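You operate a simulated robot arm through the tools that you are given. There is no shell and no other tool.

You are at the controls of a simulated robot arm. One attempt, no reset.

TASK
Shut the inlet and fill the oiler to between its two lines.
Fine: inlet first, and leave it shut; use the oil can, spill nothing, put it back and shut the oiler cap. Set down upright: oil can. Where these are worked on the way, their far stop is far enough and under half their travel is too little: oiler cap.

It is judged by the outcome, as a careful person would: the job done as asked, and still so three seconds after it is handed in. It fails if anything else is knocked over, pushed out of place, dropped, spilled or broken. A push-on lid holds only when it is set on centred and level and pressed home; a screw cap is set on level and turned clockwise until tight.

THE ROBOT
A 7-joint arm with a two-finger gripper, fixed in place. Base frame: the origin is on the floor under the middle of its stand, x ahead of it, y to its left, z up. Units: m, degrees, N and s.
With the tool pointing down near the work surface it reaches from about 0.3 to 0.7 m from the base axis. Its first joint turns from -66.0 to 66.0 degrees. Payload 2.45 kg.
Tool frame: the origin (TCP) lies between the finger pads and is the grasp point; the fingertips stand 0.026 m ahead of it; z points along the fingers, y is the line along which they close. The gripper opens to 0.096 m; its body begins 0.069 m behind the TCP.
Orientation is told as [roll, pitch, yaw] about the base's x, y, z axes, in that order, counted from this pose: with the fingers straight down and closing along the base's y, the tool's x points along the base's -x, its y along +y and its z along -z.

THE INTERFACE
- The arm moves only by the tool play_rows. Its arguments are lists of equal length, an entry for each row: "rotation": the turn, a rotation vector about the tool's x, y, z in units of 60 degrees (1.0 is 60 degrees), a list of three; "linear": the shift along the tool's x, y, z in units of 150 mm (1.0 is 150 mm), a list of three; "gripper": the closure in counts, from 0 (fully open) to 255 (shut). In form: {"rotation": [[rx, ry, rz], ...], "linear": [[x, y, z], ...], "gripper": [gripper, ...]}. A call has 1 to 20 rows; each row is the pose to reach, as a shift and turn from the pose commanded when the call began, along the tool's axes at that moment. A call with a number of a shift or a turn outside -1 to 1 is refused whole. Each row takes 0.2 s and may step no farther than 0.05 m and 8.6 degrees from the row before; otherwise, or with a gripper value out of range, the whole call is refused. A pose out of reach is approached as far as the arm can. The call stops where the force on the tool passes 80 N (or 10 N more than at its start, if that is more) or the arm is blocked; 0.2 s more then pass. The fingers move at their own pace (about 0.05 m/s each) and stop on an object; they squeeze with about 30 N. The grip force told is the motor's: it shows also when the fingers shut on nothing. Time passes only in rows, and 0.2 s behind the last, so rows that repeat a pose let the fingers close. It gives the time, the measured TCP pose, the force on the tool (base axes), the opening and the grip force at its end, in the units of the frame above (readings bear some noise), with the torque about the TCP (base axes, N m) and any sound that the robot's microphone picked up.
- Cameras (640 x 400 px; columns grow to the right, rows downward): "scene" is fixed at [0.1732, -0.3899, 1.4548]; the picture's right is [0.74, -0.67, 0.00], its down [-0.19, -0.21, -0.96] and it looks along [0.65, 0.71, -0.28] (base axes); focal length 308 px, centre (320, 200). "wrist" rides on the gripper at [0.082, 0.003, -0.098] in the tool frame; the picture's right is [-0.04, 1.00, 0.00], its down [-0.73, -0.03, -0.68] and it looks along [-0.68, -0.03, 0.73] (tool axes); focal length 256 px, centre (320, 200).
- camera(camera): a new picture of that camera. It takes no simulated time.
- probe_pixels(camera, pixels): for up to 12 pixels [column, row] of the newest picture of that camera ("zoom" is the newest enlarged one), the place [x, y, z] in the base frame of the surface seen there, good to about 0.003 m. It takes no simulated time.
- close_up(camera, box): a new picture of the part [left, top, right, bottom] of that camera's present view, enlarged. It takes no simulated time.
- job_done(): hands the job in; it is judged then, once.

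Open the gripper and draw the arm clear of the work before you hand the job in, unless the task says otherwise.

The tools are called after "Call:" by a JSON object that holds its "op" and its "data". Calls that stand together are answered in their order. play_rows: Moves the arm, as the interface text tells. Its arguments: {"type":"object","properties":{"rotation":{"type":"array"},"linear":{"type":"array"},"gripper":{"type":"array"}},"required":["rotation","linear","gripper"]} The other tools are called the same way: camera (camera) takes a picture; probe_pixels (camera, pixels) gives the place of the surface under pixels of a picture; close_up (camera, box) takes an enlarged picture of a part of a camera's view; job_done () hands the job in.

At the start:

```text
time_s: 0.0
ee_pos: [0.3649, -0.0542, 1.3781]
tool_rot: [0.0, 0.0, -0.1]
ft_force: [-0.3, -0.3, 0.0]
ft_torque: [0.01, -0.01, -0.01]
opening: 0.0959
gripper_force: 0.0
```

scene: 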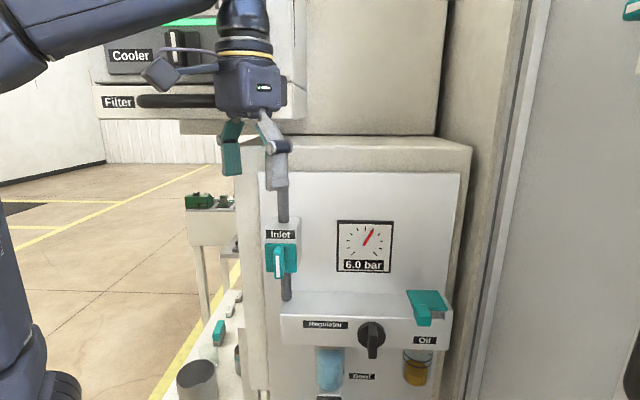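
wrist: 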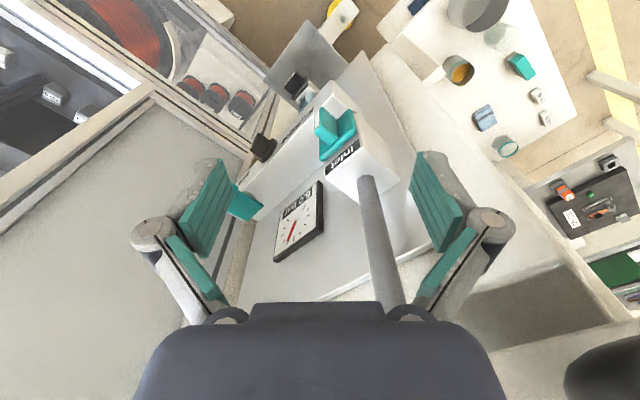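

I start by taking enlarged views of the scene: the inlet valve near (280,258), the oiler near (418,365) with cap at (427,303), and the shelf items at lower left.

Call:
{"op": "close_up", "data": {"camera": "scene", "box": [240, 200, 480, 400]}}

Call:
{"op": "close_up", "data": {"camera": "scene", "box": [140, 180, 300, 400]}}

Call:
{"op": "close_up", "data": {"camera": "wrist", "box": [400, 0, 640, 200]}}

Call:
{"op": "close_up", "data": {"camera": "wrist", "box": [200, 50, 440, 280]}}

```text
2.00 times, centred on (360, 300) of scene
```

zoom: 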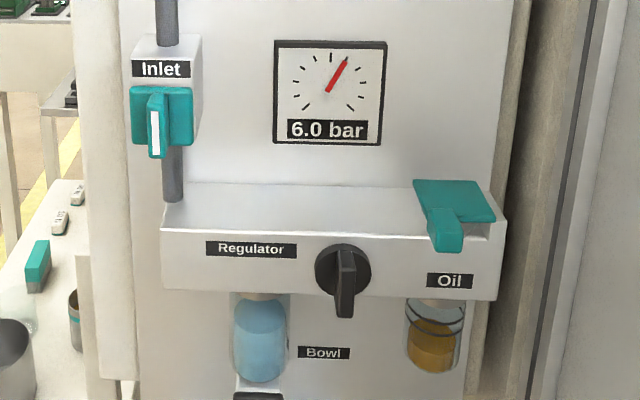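

```text
1.82 times, centred on (220, 290) of scene
```

zoom: 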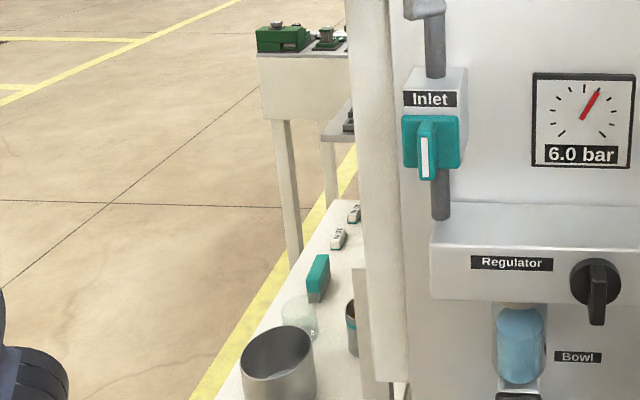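

```text
2.00 times, centred on (520, 100) of wrist
```

zoom: 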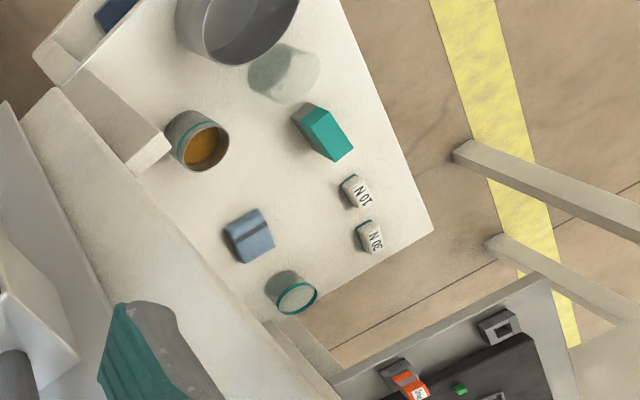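

```text
1.74 times, centred on (320, 165) of wrist
```

zoom: 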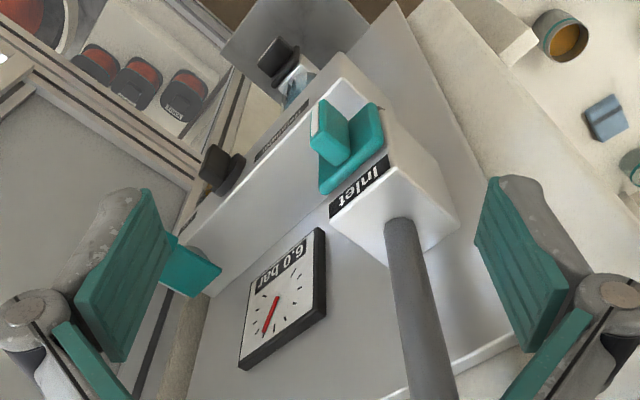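

I probe the main features in the scene view: inlet handle, housing, cap, oiler glass, and the shelf; also the wrist view for shelf items.

Call:
{"op": "camera", "data": {"camera": "scene"}}

Call:
{"op": "probe_pixels", "data": {"camera": "scene", "pixels": [[277, 262], [268, 257], [291, 257], [281, 234], [284, 210], [286, 290], [330, 305], [427, 297], [424, 318], [418, 370], [366, 180], [280, 330]]}}

Call:
{"op": "probe_pixels", "data": {"camera": "wrist", "pixels": [[458, 66], [462, 82], [505, 147], [475, 20], [501, 34], [522, 66], [484, 118], [535, 95], [545, 118], [560, 90], [430, 60], [570, 60]]}}

```text
taken
```

scene: 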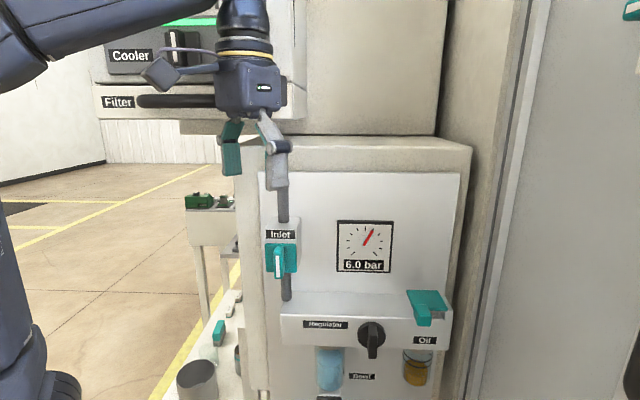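

```text
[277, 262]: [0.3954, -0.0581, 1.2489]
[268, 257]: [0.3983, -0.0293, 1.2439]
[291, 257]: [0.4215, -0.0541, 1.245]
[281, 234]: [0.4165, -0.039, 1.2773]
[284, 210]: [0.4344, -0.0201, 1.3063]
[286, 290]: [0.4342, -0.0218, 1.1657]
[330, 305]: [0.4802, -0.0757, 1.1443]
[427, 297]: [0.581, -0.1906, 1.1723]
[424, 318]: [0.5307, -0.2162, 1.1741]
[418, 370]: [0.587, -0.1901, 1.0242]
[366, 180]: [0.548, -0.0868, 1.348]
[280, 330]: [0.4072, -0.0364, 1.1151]
```

```text
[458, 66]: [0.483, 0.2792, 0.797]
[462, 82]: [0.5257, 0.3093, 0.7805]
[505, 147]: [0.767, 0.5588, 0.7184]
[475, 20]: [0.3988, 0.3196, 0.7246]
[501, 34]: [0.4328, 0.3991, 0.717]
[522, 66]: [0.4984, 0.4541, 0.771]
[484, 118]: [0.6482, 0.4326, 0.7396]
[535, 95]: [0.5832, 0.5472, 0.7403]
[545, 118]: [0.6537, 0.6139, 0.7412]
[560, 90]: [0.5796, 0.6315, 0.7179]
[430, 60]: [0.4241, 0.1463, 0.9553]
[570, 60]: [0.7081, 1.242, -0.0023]
```

The panel is angled to the base axes, so I probe more points on the panel face, housing front and the inlet box to get its normal.

Call:
{"op": "probe_pixels", "data": {"camera": "scene", "pixels": [[310, 220], [440, 220], [320, 280], [400, 280], [290, 335], [440, 335], [400, 340], [310, 340], [320, 310], [395, 305], [450, 300], [303, 380]]}}

Call:
{"op": "close_up", "data": {"camera": "scene", "box": [380, 270, 480, 400]}}

Call:
{"op": "close_up", "data": {"camera": "scene", "box": [250, 200, 320, 310]}}

```text
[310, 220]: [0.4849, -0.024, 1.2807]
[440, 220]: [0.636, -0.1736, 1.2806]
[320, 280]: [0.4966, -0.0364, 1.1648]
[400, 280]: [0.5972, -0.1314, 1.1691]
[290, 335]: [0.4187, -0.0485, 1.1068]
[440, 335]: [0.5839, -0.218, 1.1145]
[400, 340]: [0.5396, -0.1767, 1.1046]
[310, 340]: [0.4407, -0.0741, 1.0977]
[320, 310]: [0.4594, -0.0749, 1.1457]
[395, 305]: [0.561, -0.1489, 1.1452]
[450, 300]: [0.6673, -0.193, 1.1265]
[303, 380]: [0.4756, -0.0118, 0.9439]
```

```text
3.08 times, centred on (430, 335) of scene
```

zoom: 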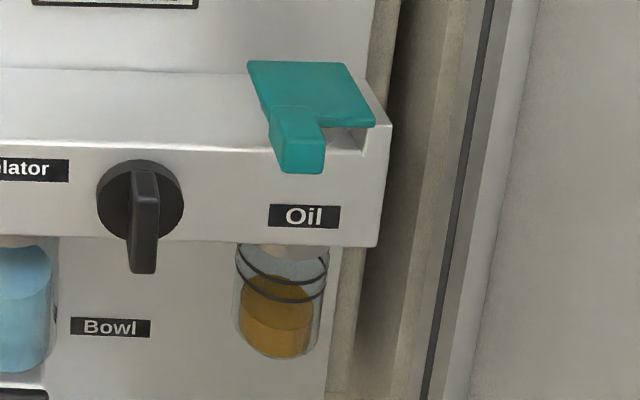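

```text
3.64 times, centred on (285, 255) of scene
```

zoom: 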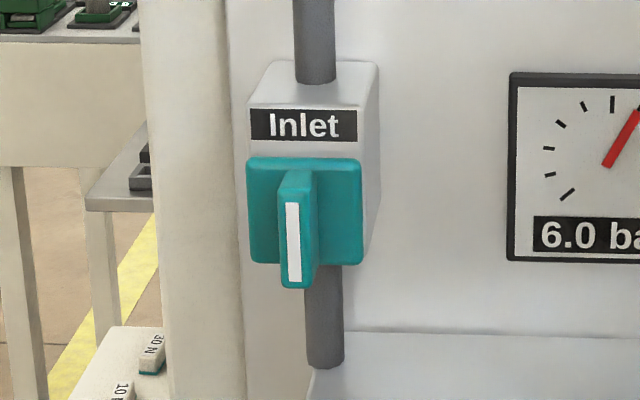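

The panel faces (-0.71,-0.71) with the inlet fin at about (0.395,-0.058,1.247), standing vertical. I first yaw the tool 45° and back off a bit from the panel before tilting it horizontal.

Call:
{"op": "play_rows", "data": {"rotation": [[0, 0, -0.125], [0, 0, -0.25], [0, 0, -0.375], [0, 0, -0.5], [0, 0, -0.625], [0, 0, -0.75]], "linear": [[0.02, -0.06, 0], [0.04, -0.12, 0], [0.06, -0.18, 0], [0.08, -0.24, 0], [0.1, -0.3, 0], [0.12, -0.353, 0]], "gripper": [0, 0, 0, 0, 0, 0]}}

```text
time_s: 1.4
ee_pos: [0.3461, -0.1071, 1.3783]
tool_rot: [0.0, 0.0, 45.2]
ft_force: [0.5, -0.5, -0.6]
ft_torque: [-0.02, 0.02, 0.0]
opening: 0.096
gripper_force: 0.1
```

Yaw is now 45°. Next I tilt the tool about its y axis by the first 45° toward the panel.

Call:
{"op": "play_rows", "data": {"rotation": [[0, -0.125, 0], [0, -0.25, 0], [0, -0.375, 0], [0, -0.5, 0], [0, -0.625, 0], [0, -0.75, 0]], "linear": [[0, 0, 0], [0, 0, 0], [0, 0, 0], [0, 0, 0], [0, 0, 0], [0, 0, 0]], "gripper": [0, 0, 0, 0, 0, 0]}}

Call:
{"op": "camera", "data": {"camera": "scene"}}

Call:
{"op": "camera", "data": {"camera": "wrist"}}

```text
time_s: 2.8
ee_pos: [0.3451, -0.1094, 1.379]
tool_rot: [-0.2, -45.1, 45.1]
ft_force: [-0.3, -0.7, 0.3]
ft_torque: [0.03, -0.01, 0.02]
opening: 0.0958
gripper_force: 0.1
```

```text
taken
```

scene: 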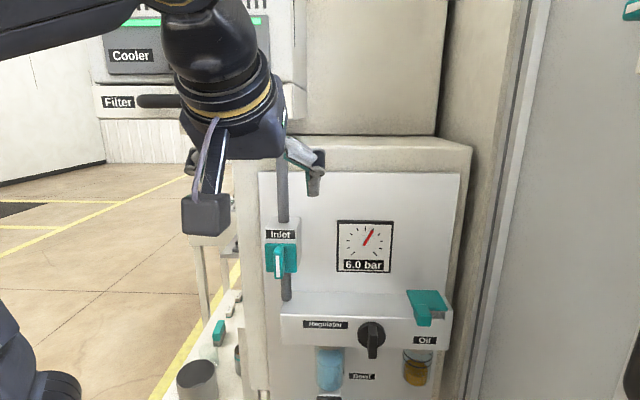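

```text
taken
```

wrist: 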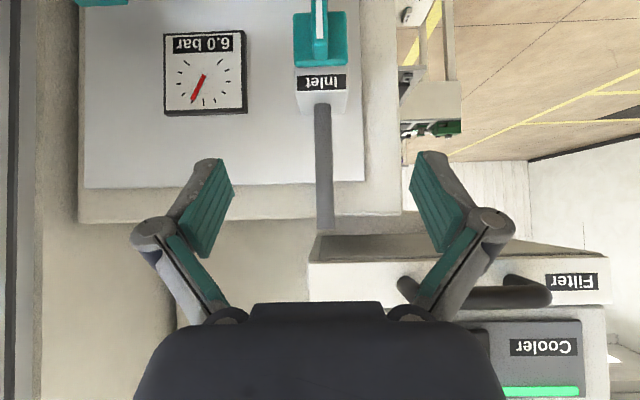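

The tilt works and the wrist view shows the fin between finger lines. I finish the tilt to horizontal while lowering about 0.12 m, staying about 4 cm in front of the fin.

Call:
{"op": "play_rows", "data": {"rotation": [[0, -0.125, 0], [0, -0.25, 0], [0, -0.375, 0], [0, -0.5, 0], [0, -0.625, 0], [0, -0.75, 0]], "linear": [[0.1, 0, 0.1], [0.2, 0, 0.2], [0.3, 0, 0.3], [0.4, 0, 0.4], [0.5, 0, 0.5], [0.566, 0, 0.566]], "gripper": [0, 0, 0, 0, 0, 0]}}

Call:
{"op": "camera", "data": {"camera": "scene"}}

Call:
{"op": "camera", "data": {"camera": "wrist"}}

```text
time_s: 4.2
ee_pos: [0.3472, -0.1075, 1.2624]
tool_rot: [-5.5, -87.6, 50.5]
ft_force: [0.1, -0.1, 0.2]
ft_torque: [0.01, -0.02, 0.05]
opening: 0.096
gripper_force: 0.1
out of reach, approached as far as the arm can: row 6
```

```text
taken
```

scene: 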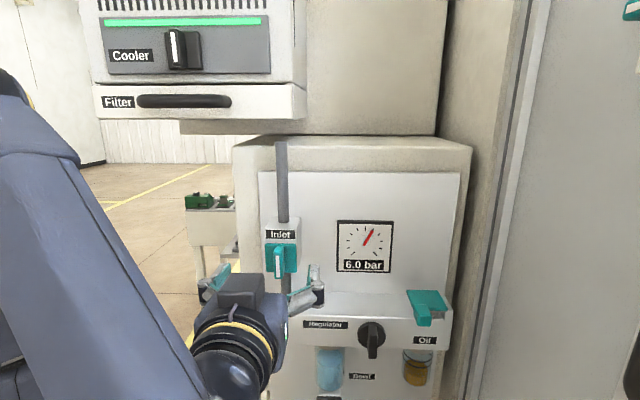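

```text
taken
```

wrist: 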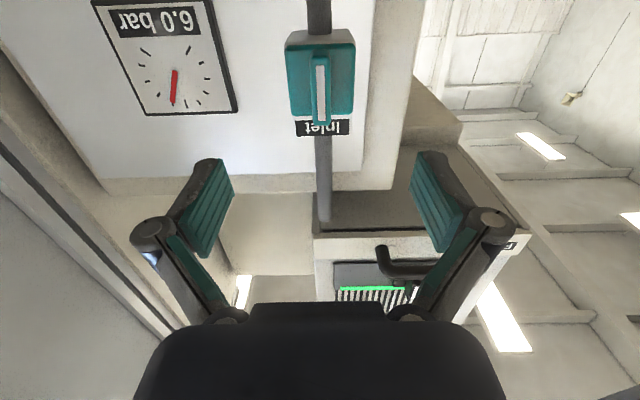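

The tool is now nearly horizontal (87.6°), only marginally short of the last row. I probe the fin's edges in the wrist view to find its exact center.

Call:
{"op": "close_up", "data": {"camera": "wrist", "box": [270, 10, 370, 150]}}

Call:
{"op": "probe_pixels", "data": {"camera": "wrist", "pixels": [[320, 70], [320, 115], [320, 90], [300, 60], [345, 60], [298, 100], [348, 100], [320, 122], [322, 160], [302, 131]]}}

```text
2.86 times, centred on (320, 80) of wrist
```

zoom: 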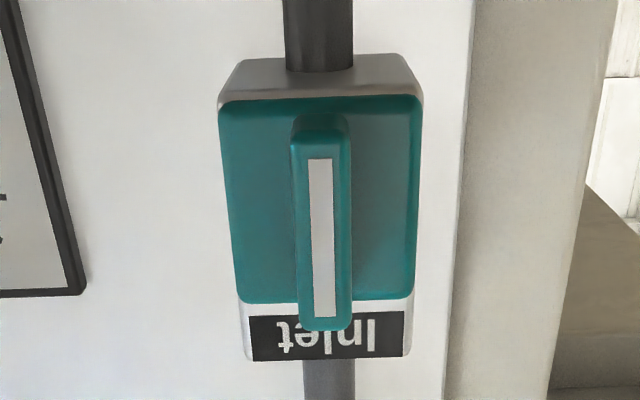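

```text
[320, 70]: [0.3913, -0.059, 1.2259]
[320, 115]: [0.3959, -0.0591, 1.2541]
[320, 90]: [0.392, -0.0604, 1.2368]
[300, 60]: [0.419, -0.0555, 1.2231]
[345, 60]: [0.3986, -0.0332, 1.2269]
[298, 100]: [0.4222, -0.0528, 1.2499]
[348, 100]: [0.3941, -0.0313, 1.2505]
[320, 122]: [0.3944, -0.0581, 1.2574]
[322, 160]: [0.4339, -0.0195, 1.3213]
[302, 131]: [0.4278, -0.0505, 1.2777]
```

The fin is centered at about u=0.320 (x 0.394, y -0.059), z 1.24, front 21 mm proud of its plate. I move down 18 mm and forward 58 mm so the open fingers straddle it with tips just short of the plate.

Call:
{"op": "play_rows", "data": {"rotation": [[0, 0, 0], [0, 0, 0], [0, 0, 0], [0, 0, 0], [0, 0, 0], [0, 0, 0]], "linear": [[0.06, 0, 0.05], [0.12, 0, 0.12], [0.13, 0, 0.2], [0.13, 0, 0.27], [0.13, 0, 0.33], [0.13, 0, 0.38]], "gripper": [0, 0, 0, 0, 0, 0]}}

Call:
{"op": "camera", "data": {"camera": "wrist"}}

Call:
{"op": "camera", "data": {"camera": "scene"}}

```text
time_s: 5.6
ee_pos: [0.3874, -0.068, 1.2422]
tool_rot: [-45.3, -90.0, 90.4]
ft_force: [0.6, 0.0, -0.1]
ft_torque: [0.0, -0.03, -0.01]
opening: 0.0958
gripper_force: 0.0
```

```text
taken
```

wrist: 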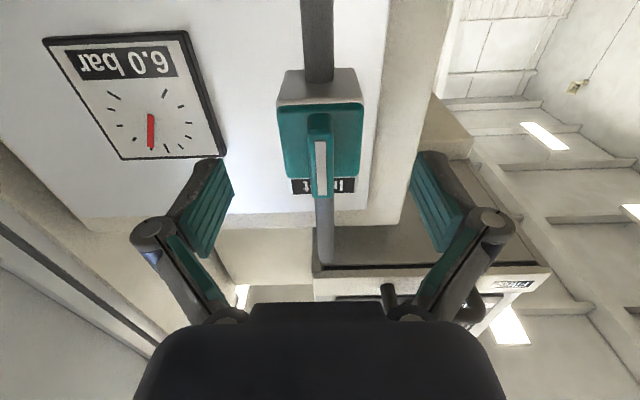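

```text
taken
```

scene: 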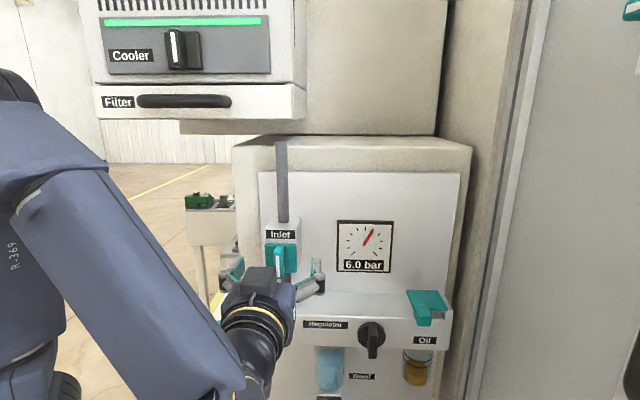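

The fin sits centered between the fingers (column ~321). I close the gripper on it and wait.

Call:
{"op": "play_rows", "data": {"rotation": [[0, 0, 0], [0, 0, 0], [0, 0, 0], [0, 0, 0], [0, 0, 0], [0, 0, 0], [0, 0, 0]], "linear": [[0, 0, 0], [0, 0, 0], [0, 0, 0], [0, 0, 0], [0, 0, 0], [0, 0, 0], [0, 0, 0]], "gripper": [255, 255, 255, 255, 255, 255, 255]}}

Call:
{"op": "camera", "data": {"camera": "wrist"}}

```text
time_s: 7.2
ee_pos: [0.3865, -0.0651, 1.2431]
tool_rot: [99.1, -90.1, -54.0]
ft_force: [-8.8, 4.5, -2.2]
ft_torque: [0.23, -0.21, 0.28]
opening: 0.0131
gripper_force: 39.3
```

```text
taken
```

wrist: 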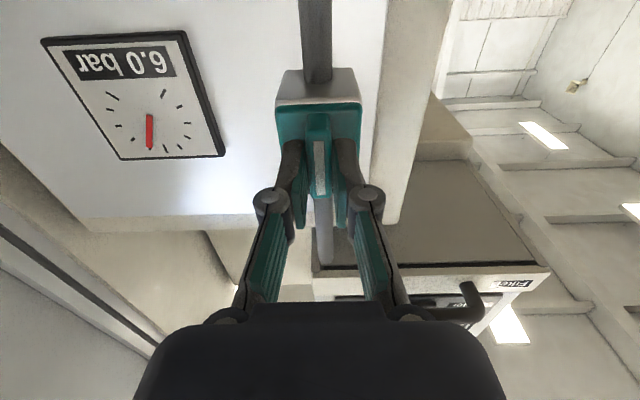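

The fin is gripped (13 mm opening). I turn clockwise about the tool axis by 16° first, easing the ~2 mm side offset, and check the forces.

Call:
{"op": "play_rows", "data": {"rotation": [[0, 0, 0.04], [0, 0, 0.12], [0, 0, 0.2], [0, 0, 0.27]], "linear": [[0, 0.01, 0], [0, 0.013, 0], [0.003, 0.013, 0], [0.006, 0.013, 0]], "gripper": [255, 255, 255, 255]}}

Call:
{"op": "camera", "data": {"camera": "wrist"}}

```text
time_s: 8.2
ee_pos: [0.3868, -0.0654, 1.2437]
tool_rot: [90.3, -73.9, -45.3]
ft_force: [3.0, -1.1, 2.7]
ft_torque: [-1.16, -1.18, -0.1]
opening: 0.0194
gripper_force: 44.6
```

```text
taken
```

wrist: 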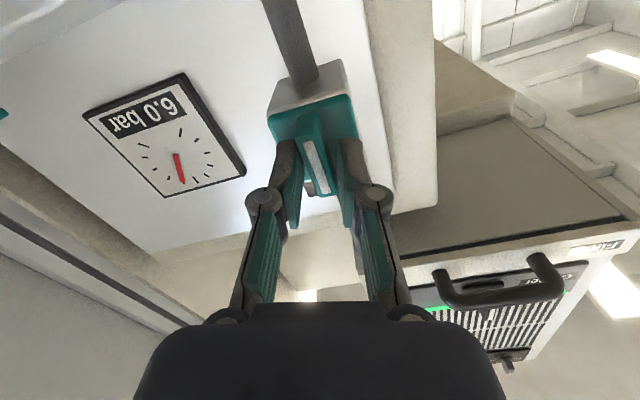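

The fin has not turned with +16° (opening spread to 19 mm, torque 1.6 Nm opposing), so that looks like the stop side. I unwind and try counter-clockwise.

Call:
{"op": "play_rows", "data": {"rotation": [[0, 0, -0.07], [0, 0, -0.15], [0, 0, -0.23], [0, 0, -0.3], [0, 0, -0.38], [0, 0, -0.46], [0, 0, -0.54]], "linear": [[0, 0, 0], [0, 0, 0], [0, 0, 0], [0, 0, 0], [0, 0, 0], [0, 0, 0], [0, 0, 0]], "gripper": [255, 255, 255, 255, 255, 255, 255]}}

Call:
{"op": "camera", "data": {"camera": "wrist"}}

```text
time_s: 9.8
ee_pos: [0.3854, -0.0661, 1.2419]
tool_rot: [-90.0, -73.7, 135.0]
ft_force: [11.3, -5.1, 0.9]
ft_torque: [-0.58, 0.58, -0.43]
opening: 0.013
gripper_force: 39.8
```

```text
taken
```

wrist: 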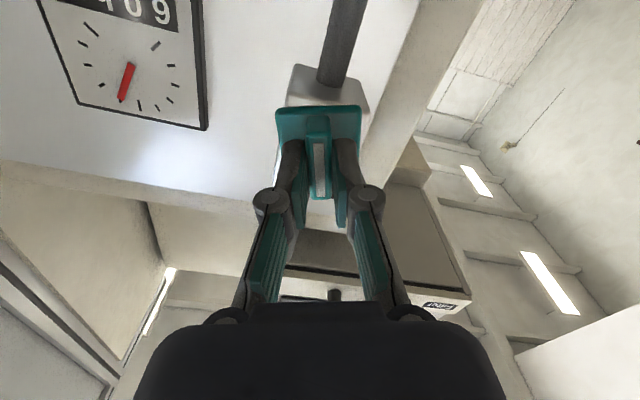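

Counter-clockwise works: the plate turns relative to its box and the opening stays at 13 mm. I continue the turn by another 54°.

Call:
{"op": "play_rows", "data": {"rotation": [[0, 0, -0.13], [0, 0, -0.26], [0, 0, -0.39], [0, 0, -0.52], [0, 0, -0.65], [0, 0, -0.78], [0, 0, -0.9]], "linear": [[0, -0.007, 0], [0, -0.007, 0], [0, -0.007, 0], [0, -0.007, 0], [0, -0.007, 0], [0, -0.007, 0], [0, -0.007, 0]], "gripper": [255, 255, 255, 255, 255, 255, 255]}}

Call:
{"op": "camera", "data": {"camera": "wrist"}}

Call:
{"op": "camera", "data": {"camera": "scene"}}

```text
time_s: 11.1
ee_pos: [0.3757, -0.0765, 1.2361]
tool_rot: [-81.5, -30.4, 122.9]
ft_force: [-276.0, -232.9, 112.5]
ft_torque: [3.2, -3.6, 2.29]
opening: 0.0061
gripper_force: 28.6
out of reach, approached as far as the arm can: row 3, 4
stopped in row 6: the force on the tool passed its limit at 609 N (the readings are from after the stop); the commanded pose is now the measured one
```

```text
taken
```

wrist: 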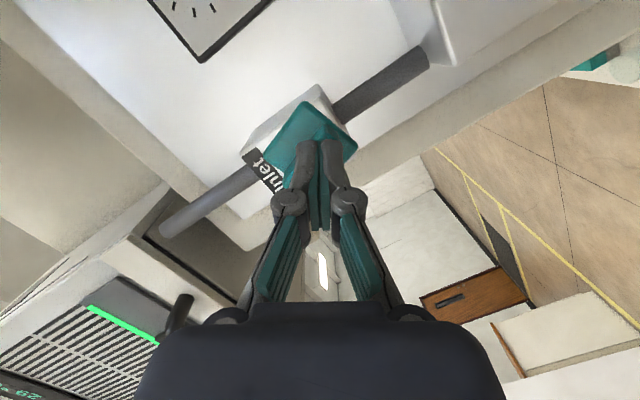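

```text
taken
```

scene: 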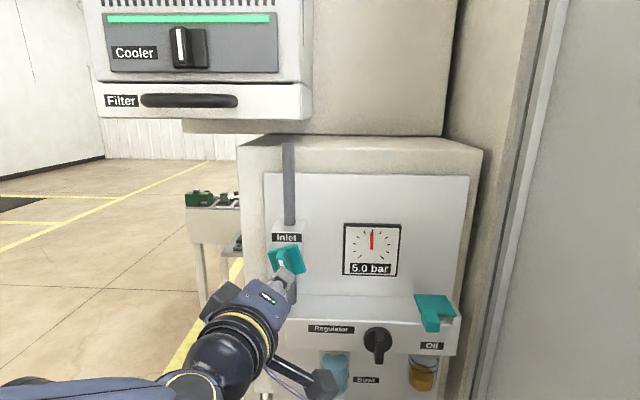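

The arm hit an awkward configuration and the fingers slipped off the fin (6 mm opening, high contact force, gauge at 5.0 bar). I retreat straight outward from the panel by 3 cm before doing anything else.

Call:
{"op": "play_rows", "data": {"rotation": [[0, 0, 0], [0, 0, 0], [0, 0, 0], [0, 0, 0]], "linear": [[0.009, 0.002, -0.049], [0.018, 0.004, -0.098], [0.027, 0.006, -0.147], [0.036, 0.008, -0.197]], "gripper": [255, 255, 255, 255]}}

Call:
{"op": "camera", "data": {"camera": "wrist"}}

Call:
{"op": "camera", "data": {"camera": "scene"}}

```text
time_s: 11.4
ee_pos: [0.3738, -0.0759, 1.2353]
tool_rot: [-81.2, -31.0, 122.7]
ft_force: [-235.0, -207.2, 100.0]
ft_torque: [2.82, -3.16, 1.71]
opening: 0.006
gripper_force: 28.4
stopped in row 1: the force on the tool passed its limit at 392 N (the readings are from after the stop); the commanded pose is now the measured one
```

```text
taken
```

wrist: 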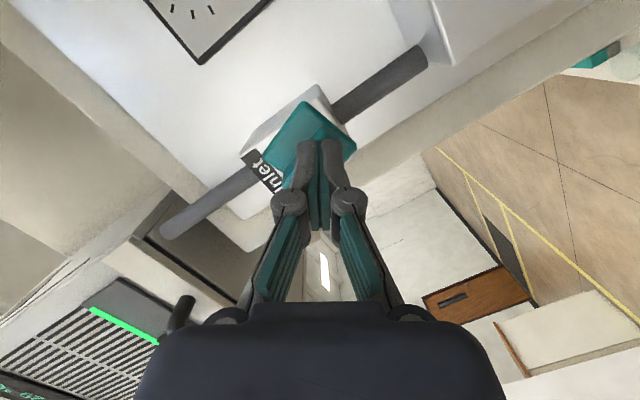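

```text
taken
```

scene: 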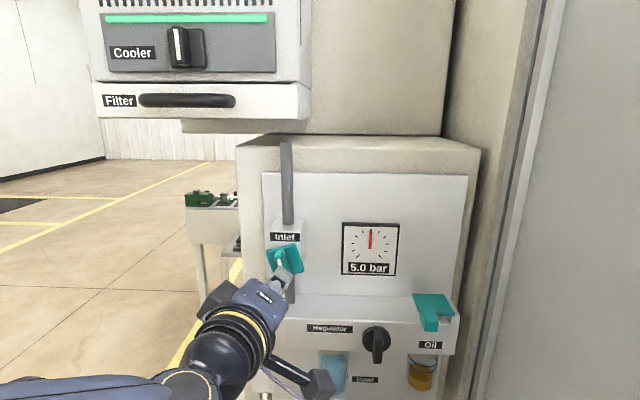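

Force dropped from 378 to 329 N; it is axial along the fingers, so tips are pressing on the fin's front. I repeat the outward retreat in small steps.

Call:
{"op": "play_rows", "data": {"rotation": [[0, 0, 0], [0, 0, 0], [0, 0, 0], [0, 0, 0], [0, 0, 0]], "linear": [[0, 0, -0.02], [0, 0, -0.05], [0, 0, -0.1], [0, 0, -0.15], [0, 0, -0.2]], "gripper": [255, 255, 255, 255, 255]}}

Call:
{"op": "camera", "data": {"camera": "wrist"}}

Call:
{"op": "camera", "data": {"camera": "scene"}}

```text
time_s: 11.7
ee_pos: [0.3749, -0.0754, 1.233]
tool_rot: [-80.9, -31.4, 122.3]
ft_force: [-189.5, -175.8, 82.4]
ft_torque: [2.48, -2.7, 1.11]
opening: 0.0
gripper_force: 28.4
stopped in row 1: the force on the tool passed its limit at 352 N (the readings are from after the stop); the commanded pose is now the measured one
```

```text
taken
```

wrist: 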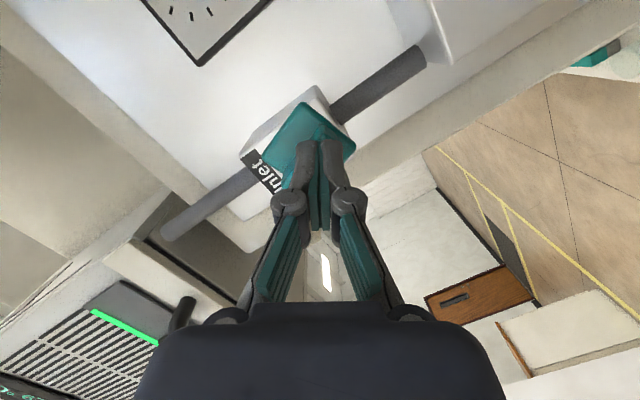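

```text
taken
```

scene: 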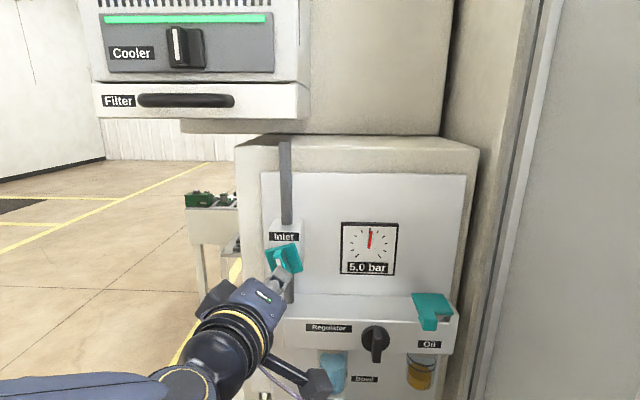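

Force keeps dropping (271 N) and the view creeps back, so the contact is springing off. I repeat the retreat.

Call:
{"op": "play_rows", "data": {"rotation": [[0, 0, 0], [0, 0, 0], [0, 0, 0], [0, 0, 0], [0, 0, 0]], "linear": [[0, 0, -0.05], [0, 0, -0.1], [0, 0, -0.15], [0, 0, -0.2], [0, 0, -0.2]], "gripper": [255, 255, 255, 255, 255]}}

```text
time_s: 13.1
ee_pos: [0.3521, -0.0512, 1.2266]
tool_rot: [-76.4, -29.4, 127.5]
ft_force: [0.4, -0.2, 0.7]
ft_torque: [-0.06, 0.01, 0.02]
opening: 0.0001
gripper_force: 28.2
stopped in row 5: the arm was blocked; the commanded pose is now the measured one
```

Contact is gone (force ~0), but the arm reports being blocked, so I look at both views.

Call:
{"op": "camera", "data": {"camera": "wrist"}}

Call:
{"op": "camera", "data": {"camera": "scene"}}

Call:
{"op": "close_up", "data": {"camera": "scene", "box": [250, 200, 320, 310]}}

```text
taken
```

wrist: 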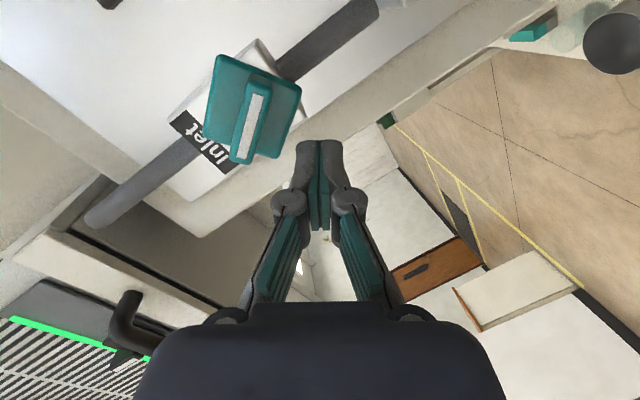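

```text
taken
```

scene: 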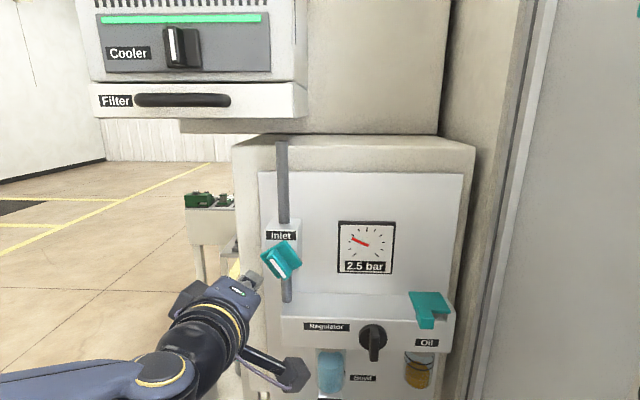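

```text
3.64 times, centred on (285, 255) of scene
```

zoom: 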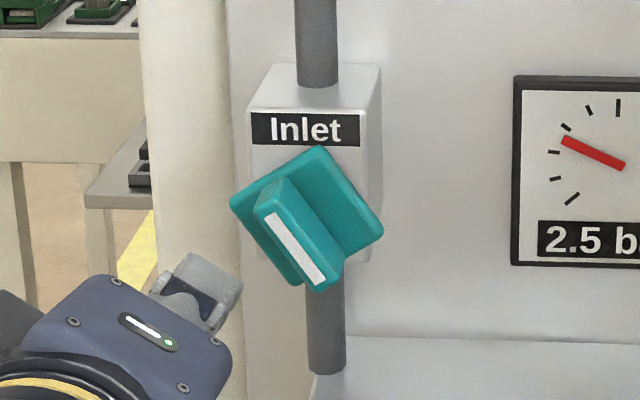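

The handle is intact and about 38° counter-clockwise, with the gauge falling (2.5 bar). I unwind the wrist by rotating +about the tool axis while backing off the panel, to return to a comfortable arm posture.

Call:
{"op": "play_rows", "data": {"rotation": [[0, 0, 0.12], [0, 0, 0.24], [0, 0, 0.36], [0, 0, 0.48], [0, 0, 0.6], [0, 0, 0.72], [0, 0, 0.84], [0, 0, 0.96]], "linear": [[0.003, 0.005, -0.025], [0.006, 0.01, -0.05], [0.009, 0.014, -0.075], [0.012, 0.018, -0.1], [0.015, 0.022, -0.125], [0.018, 0.026, -0.15], [0.021, 0.03, -0.175], [0.023, 0.034, -0.196]], "gripper": [255, 255, 255, 255, 255, 255, 255, 255]}}

Call:
{"op": "camera", "data": {"camera": "scene"}}

Call:
{"op": "camera", "data": {"camera": "wrist"}}

```text
time_s: 15.1
ee_pos: [0.3266, -0.0373, 1.2181]
tool_rot: [-4.9, -76.5, 54.2]
ft_force: [-0.6, 0.4, 0.1]
ft_torque: [0.01, -0.04, 0.01]
opening: 0.0
gripper_force: 28.6
stopped in row 8: the arm was blocked; the commanded pose is now the measured one
```

```text
taken
```

scene: 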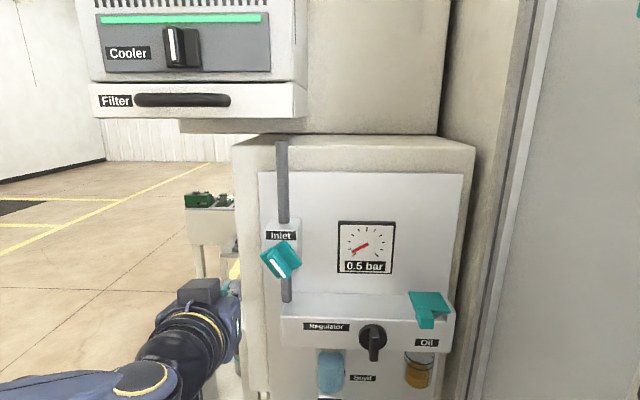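

```text
taken
```

wrist: 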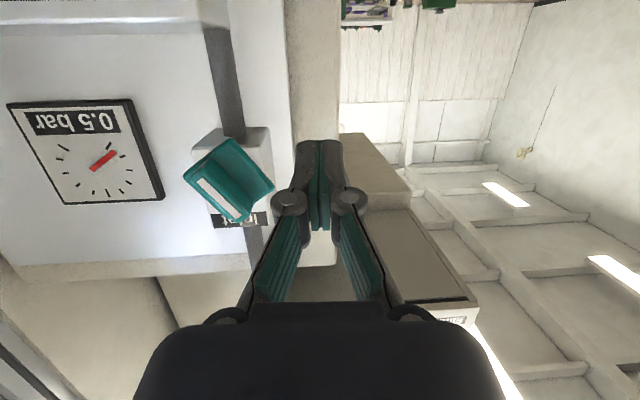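

The gauge is down to 0.5 bar. The arm seems to have swung into a low-elbow posture and is blocked again; I probe the arm links in the scene view to understand the posture.

Call:
{"op": "probe_pixels", "data": {"camera": "scene", "pixels": [[145, 372], [40, 385], [190, 340], [100, 385], [165, 365], [210, 310], [5, 392], [200, 295]]}}

Call:
{"op": "probe_pixels", "data": {"camera": "wrist", "pixels": [[220, 200], [236, 192], [205, 185], [240, 170], [255, 190], [235, 150]]}}

Call:
{"op": "close_up", "data": {"camera": "scene", "box": [0, 250, 280, 400]}}

```text
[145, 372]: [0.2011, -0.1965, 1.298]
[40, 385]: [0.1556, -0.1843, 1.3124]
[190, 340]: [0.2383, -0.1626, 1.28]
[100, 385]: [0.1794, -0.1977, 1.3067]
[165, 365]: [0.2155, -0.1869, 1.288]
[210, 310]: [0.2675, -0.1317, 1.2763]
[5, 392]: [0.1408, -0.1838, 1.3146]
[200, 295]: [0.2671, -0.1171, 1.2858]
```

```text
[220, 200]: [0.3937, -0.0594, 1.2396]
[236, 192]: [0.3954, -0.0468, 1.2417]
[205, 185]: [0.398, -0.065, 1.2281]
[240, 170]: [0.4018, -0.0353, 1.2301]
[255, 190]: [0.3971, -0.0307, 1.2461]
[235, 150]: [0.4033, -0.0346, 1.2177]
```

```text
2.29 times, centred on (140, 325) of scene
```

zoom: 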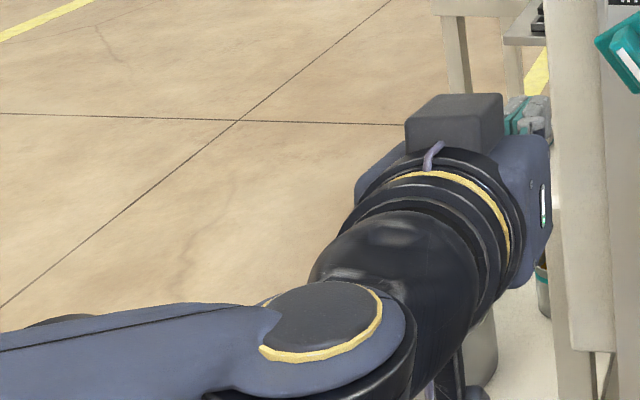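

The forearm is folded close to the stand but the tool is free. Since the valve turns easily, I'll push its lower end with the closed fingers (no wrist rotation needed); first I move along the panel to stage just left-below the fin, 11 mm in front of it.

Call:
{"op": "play_rows", "data": {"rotation": [[0, 0, 0], [0, 0, 0], [0, 0, 0], [0, 0, 0], [0, 0, 0]], "linear": [[0.01, -0.065, -0.009], [0.02, -0.13, -0.018], [0.03, -0.195, -0.027], [0.04, -0.26, -0.036], [0.051, -0.321, -0.045]], "gripper": [255, 255, 255, 255, 255]}}

Call:
{"op": "camera", "data": {"camera": "wrist"}}

Call:
{"op": "camera", "data": {"camera": "scene"}}

```text
time_s: 16.1
ee_pos: [0.3187, -0.0096, 1.1891]
tool_rot: [11.6, -74.1, 43.7]
ft_force: [0.0, -0.6, 0.3]
ft_torque: [-0.01, 0.01, 0.0]
opening: 0.0
gripper_force: 28.3
stopped in row 5: the arm was blocked; the commanded pose is now the measured one
```

```text
taken
```

wrist: 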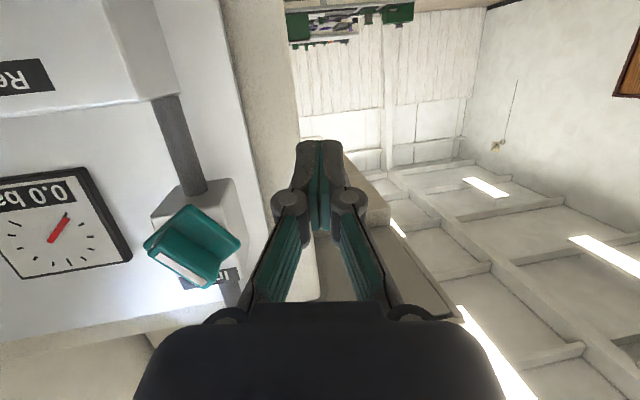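

```text
taken
```

scene: 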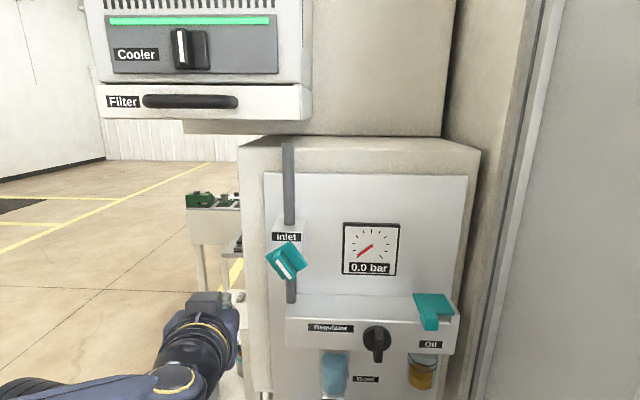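

The commanded +u move went the wrong way, and the arm itself (not the tool) is blocked, so this folded posture is bad; gauge now 0.0 bar. I try to recover by raising the tool 10 cm while pitching it back toward pointing down.

Call:
{"op": "play_rows", "data": {"rotation": [[0, 0.12, 0], [0, 0.24, 0], [0, 0.36, 0], [0, 0.48, 0], [0, 0.6, 0], [0, 0.72, 0]], "linear": [[-0.107, 0.006, -0.03], [-0.214, 0.012, -0.06], [-0.321, 0.018, -0.09], [-0.428, 0.024, -0.12], [-0.534, 0.03, -0.15], [-0.641, 0.037, -0.179]], "gripper": [255, 255, 255, 255, 255, 255]}}

Call:
{"op": "camera", "data": {"camera": "scene"}}

Call:
{"op": "camera", "data": {"camera": "wrist"}}

```text
time_s: 17.5
ee_pos: [0.3233, -0.0256, 1.2917]
tool_rot: [3.3, -31.8, 53.1]
ft_force: [-0.6, -0.1, -0.7]
ft_torque: [0.03, 0.01, -0.01]
opening: 0.0
gripper_force: 28.5
```

```text
taken
```

scene: 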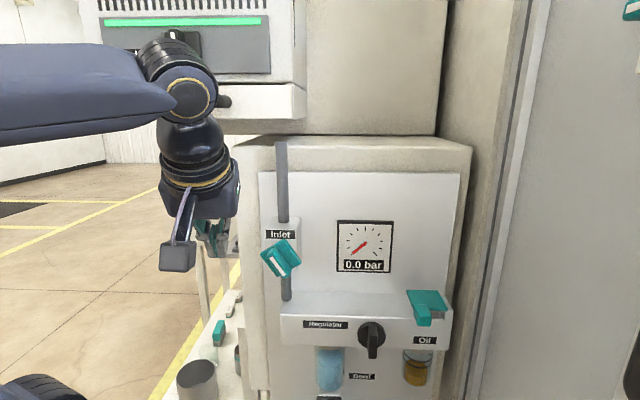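

```text
taken
```

wrist: 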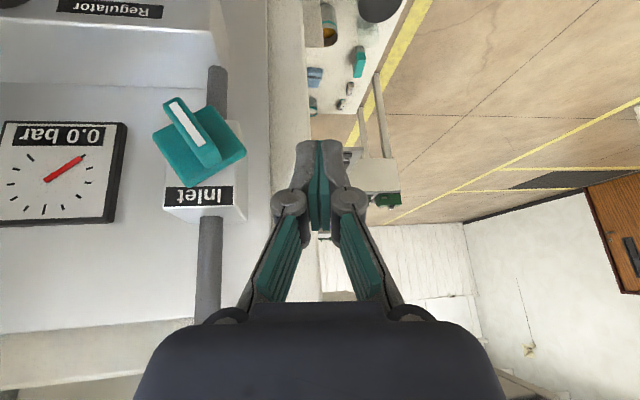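

Recovered: the arm tracks again and the pressure is 0. I'll use a posture with the tool pitched only 60° and push the fin's upper end left/down with closed fingers; first stage at u=0.335, clear of the panel, and probe the fin/plate.

Call:
{"op": "play_rows", "data": {"rotation": [[0.03, -0.094, 0.016], [0.061, -0.189, 0.033], [0.091, -0.283, 0.049], [0.122, -0.378, 0.065], [0.152, -0.472, 0.0815]], "linear": [[0.046, -0.109, -0.04], [0.092, -0.217, -0.08], [0.138, -0.326, -0.12], [0.184, -0.434, -0.16], [0.23, -0.543, -0.2]], "gripper": [255, 255, 255, 255, 255]}}

Call:
{"op": "camera", "data": {"camera": "wrist"}}

Call:
{"op": "close_up", "data": {"camera": "scene", "box": [250, 200, 320, 310]}}

```text
time_s: 18.7
ee_pos: [0.3637, -0.1092, 1.2948]
tool_rot: [0.1, -60.0, 45.0]
ft_force: [0.5, 0.2, -0.3]
ft_torque: [0.01, -0.01, -0.02]
opening: 0.0002
gripper_force: 28.9
```

```text
taken
```

wrist: 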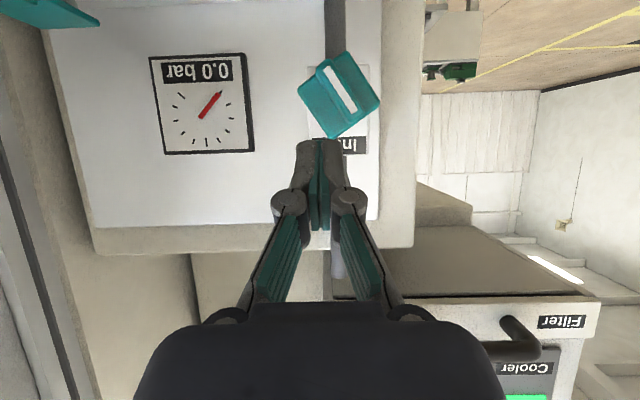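

```text
3.64 times, centred on (285, 255) of scene
```

zoom: 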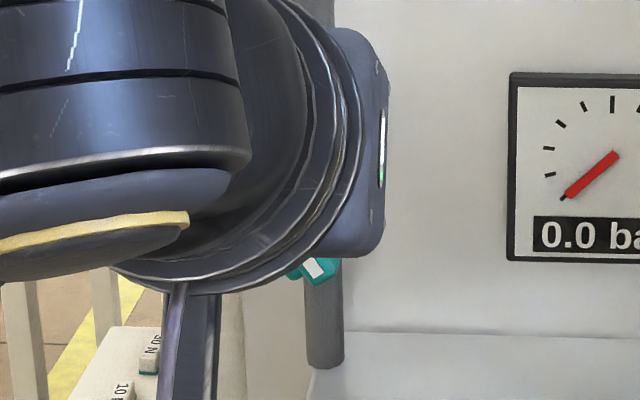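

Tracking is exact now (pitch -60, yaw 45). I take a close-up of the fin in the wrist view and probe its ends and the plate corners.

Call:
{"op": "close_up", "data": {"camera": "wrist", "box": [270, 30, 400, 220]}}

Call:
{"op": "probe_pixels", "data": {"camera": "wrist", "pixels": [[327, 72], [340, 90], [352, 110], [346, 52], [380, 100], [337, 137], [298, 88], [320, 66], [355, 118], [310, 145], [330, 145], [305, 200]]}}

```text
2.11 times, centred on (335, 125) of wrist
```

zoom: 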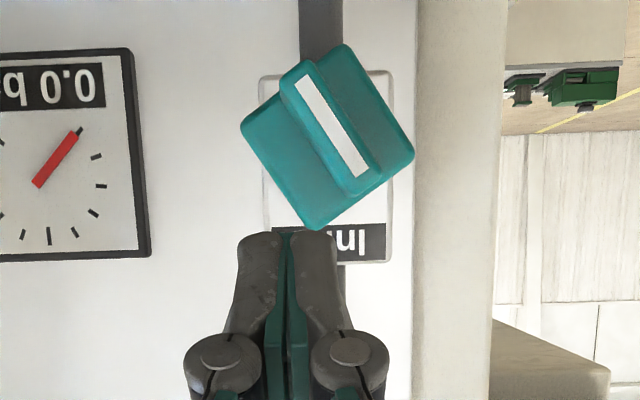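

```text
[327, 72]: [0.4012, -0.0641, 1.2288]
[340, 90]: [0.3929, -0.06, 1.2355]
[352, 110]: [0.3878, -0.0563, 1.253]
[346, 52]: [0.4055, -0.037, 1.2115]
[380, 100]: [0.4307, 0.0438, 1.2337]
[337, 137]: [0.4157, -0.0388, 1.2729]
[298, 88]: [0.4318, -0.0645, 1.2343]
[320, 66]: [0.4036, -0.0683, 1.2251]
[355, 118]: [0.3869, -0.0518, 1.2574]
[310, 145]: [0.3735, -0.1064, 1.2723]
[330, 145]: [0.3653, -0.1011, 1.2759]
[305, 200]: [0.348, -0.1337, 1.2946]
```

Fin is centered at about (u 0.3205, z 1.241), tilted ~37°, with the fingers above-right of its upper end. I move in 45 mm toward the panel so the fingertips overlap the fin's depth without touching the plate.

Call:
{"op": "play_rows", "data": {"rotation": [[0, 0, 0], [0, 0, 0], [0, 0, 0], [0, 0, 0], [0, 0, 0]], "linear": [[-0.04, 0, 0.069], [-0.08, 0, 0.138], [-0.11, 0, 0.19], [-0.135, 0, 0.233], [-0.152, 0, 0.263]], "gripper": [255, 255, 255, 255, 255]}}

Call:
{"op": "camera", "data": {"camera": "wrist"}}

Call:
{"op": "close_up", "data": {"camera": "wrist", "box": [270, 30, 400, 220]}}

```text
time_s: 19.9
ee_pos: [0.3951, -0.075, 1.2936]
tool_rot: [0.0, -60.1, 45.1]
ft_force: [-0.3, 0.2, 0.3]
ft_torque: [0.03, -0.01, -0.01]
opening: 0.0
gripper_force: 29.0
```

```text
taken
```

wrist: 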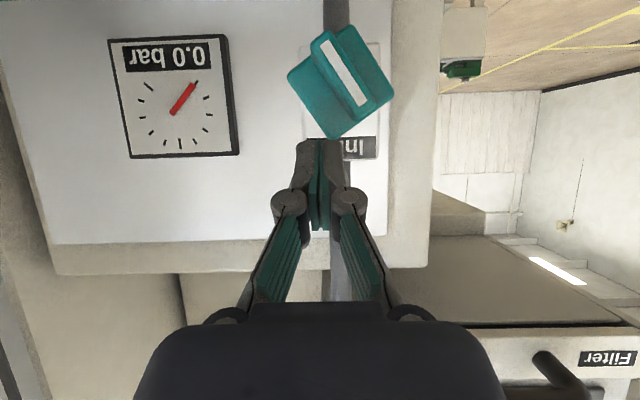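

```text
2.11 times, centred on (335, 125) of wrist
```

zoom: 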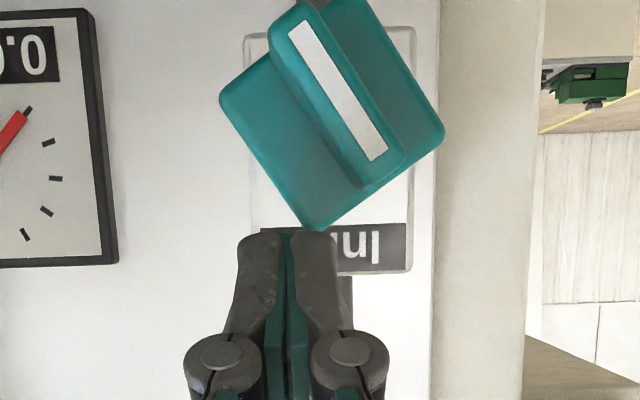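

The fingertips are at fin depth with no contact. Now I push left and down to swing the fin's upper end to horizontal.

Call:
{"op": "play_rows", "data": {"rotation": [[0, 0, 0], [0, 0, 0], [0, 0, 0], [0, 0, 0], [0, 0, 0], [0, 0, 0]], "linear": [[0.034, 0.04, 0.02], [0.068, 0.08, 0.039], [0.092, 0.115, 0.053], [0.114, 0.145, 0.066], [0.133, 0.18, 0.077], [0.137, 0.185, 0.079]], "gripper": [255, 255, 255, 255, 255, 255]}}

Call:
{"op": "camera", "data": {"camera": "wrist"}}

Call:
{"op": "camera", "data": {"camera": "scene"}}

```text
time_s: 21.3
ee_pos: [0.3749, -0.0565, 1.2694]
tool_rot: [0.1, -60.1, 45.0]
ft_force: [0.3, 0.0, 1.2]
ft_torque: [0.02, 0.01, -0.01]
opening: 0.0001
gripper_force: 28.2
```

```text
taken
```

wrist: 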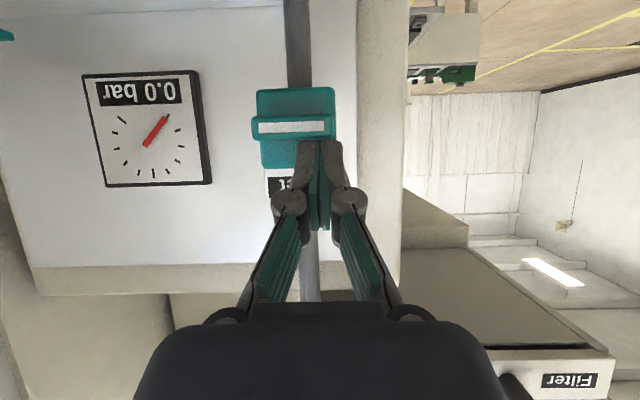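

```text
taken
```

scene: 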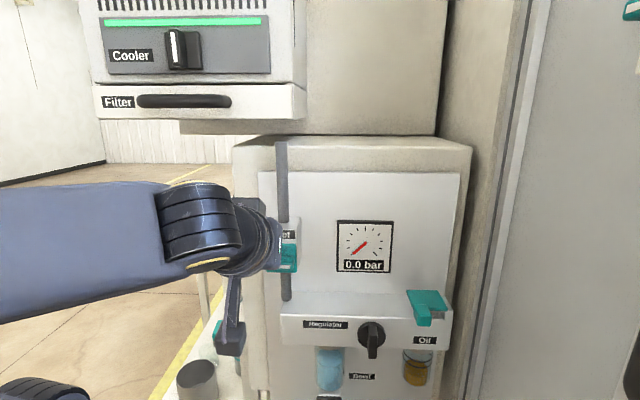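

The fin now lies horizontal. I check its angle in a close-up, then press a touch further to make sure it sits at its stop.

Call:
{"op": "close_up", "data": {"camera": "wrist", "box": [230, 60, 370, 220]}}

Call:
{"op": "play_rows", "data": {"rotation": [[0, 0, 0], [0, 0, 0], [0, 0, 0]], "linear": [[0.006, 0, 0.0035], [0.012, 0, 0.007], [0.018, 0, 0.0105]], "gripper": [255, 255, 255]}}

Call:
{"op": "close_up", "data": {"camera": "wrist", "box": [230, 60, 370, 220]}}

```text
2.50 times, centred on (300, 140) of wrist
```

zoom: 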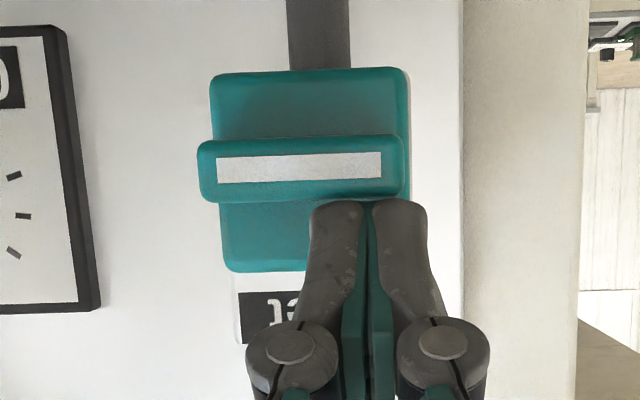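

```text
time_s: 22.1
ee_pos: [0.3754, -0.0578, 1.2691]
tool_rot: [-0.1, -60.3, 45.1]
ft_force: [-9.3, 0.0, 18.2]
ft_torque: [0.22, 0.0, 0.14]
opening: 0.0059
gripper_force: 28.5
```

```text
2.50 times, centred on (300, 140) of wrist
```

zoom: 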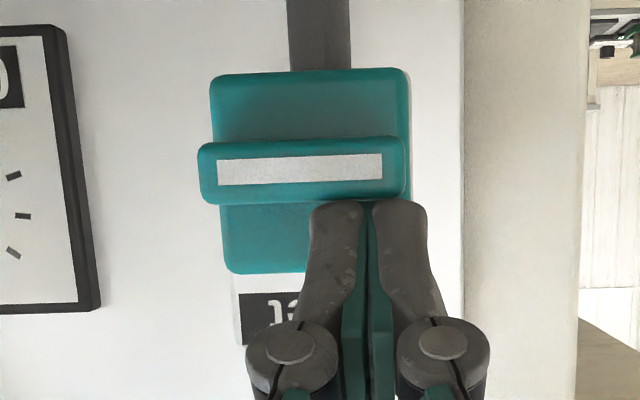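

The push reads ~20 N against the stop and the fin is square horizontal, so the inlet is shut. I lift off and back away from the panel.

Call:
{"op": "play_rows", "data": {"rotation": [[0, 0, 0], [0, 0, 0], [0, 0, 0], [0, 0, 0], [0, 0, 0]], "linear": [[-0.05, 0, -0.03], [-0.1, 0, -0.058], [-0.05, 0, -0.145], [0.02, 0, -0.266], [0.1, 0, -0.404]], "gripper": [255, 255, 255, 255, 255]}}

Call:
{"op": "camera", "data": {"camera": "scene"}}

Call:
{"op": "camera", "data": {"camera": "wrist"}}

```text
time_s: 23.3
ee_pos: [0.3332, -0.1003, 1.2856]
tool_rot: [-0.2, -60.1, 45.0]
ft_force: [-0.2, 0.7, -0.2]
ft_torque: [-0.01, -0.01, 0.01]
opening: 0.0
gripper_force: 28.8
```

```text
taken
```

scene: 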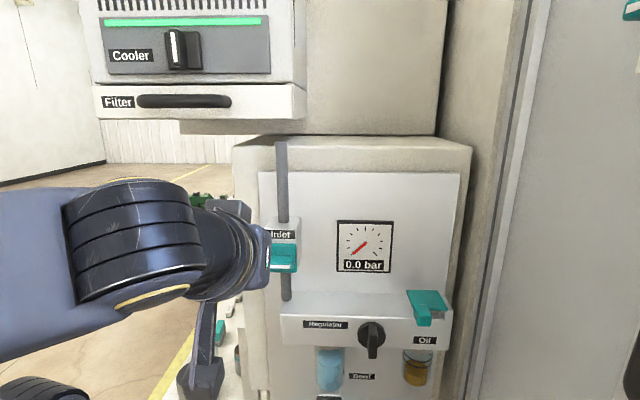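

```text
taken
```

wrist: 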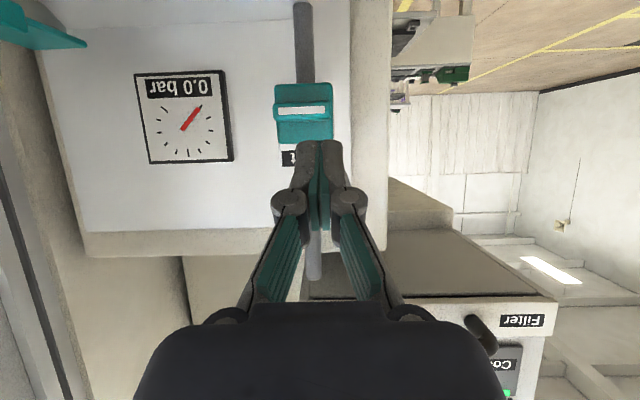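

Inlet is horizontal and the gauge reads 0.0 bar. I now raise the tool, pitch it to vertical and move right, toward the oiler cap at (427,300) in the scene.

Call:
{"op": "play_rows", "data": {"rotation": [[0, 0.125, 0], [0, 0.25, 0], [0, 0.375, 0], [0, 0.5, 0], [0, 0.625, 0], [0, 0.75, 0], [0, 0.875, 0], [0, 1.0, 0]], "linear": [[-0.065, -0.07, -0.037], [-0.13, -0.14, -0.075], [-0.195, -0.21, -0.112], [-0.26, -0.28, -0.15], [-0.325, -0.35, -0.187], [-0.39, -0.42, -0.225], [-0.455, -0.49, -0.262], [-0.52, -0.566, -0.3]], "gripper": [255, 255, 255, 255, 255, 255, 255, 255]}}

Call:
{"op": "camera", "data": {"camera": "wrist"}}

```text
time_s: 25.1
ee_pos: [0.3937, -0.1605, 1.3759]
tool_rot: [0.0, -0.1, 45.0]
ft_force: [-0.1, 0.4, -0.2]
ft_torque: [-0.02, 0.02, -0.02]
opening: 0.0
gripper_force: 28.9
```

```text
taken
```

wrist: 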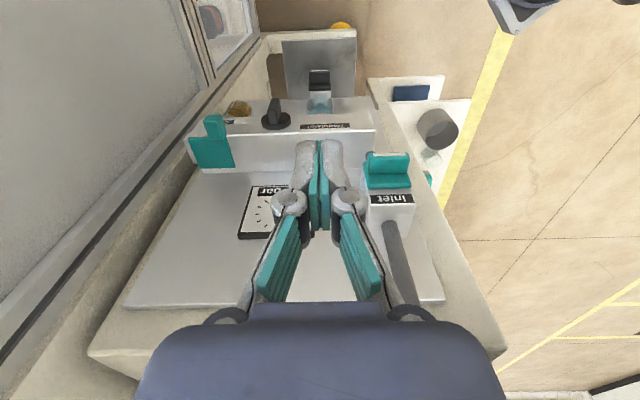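

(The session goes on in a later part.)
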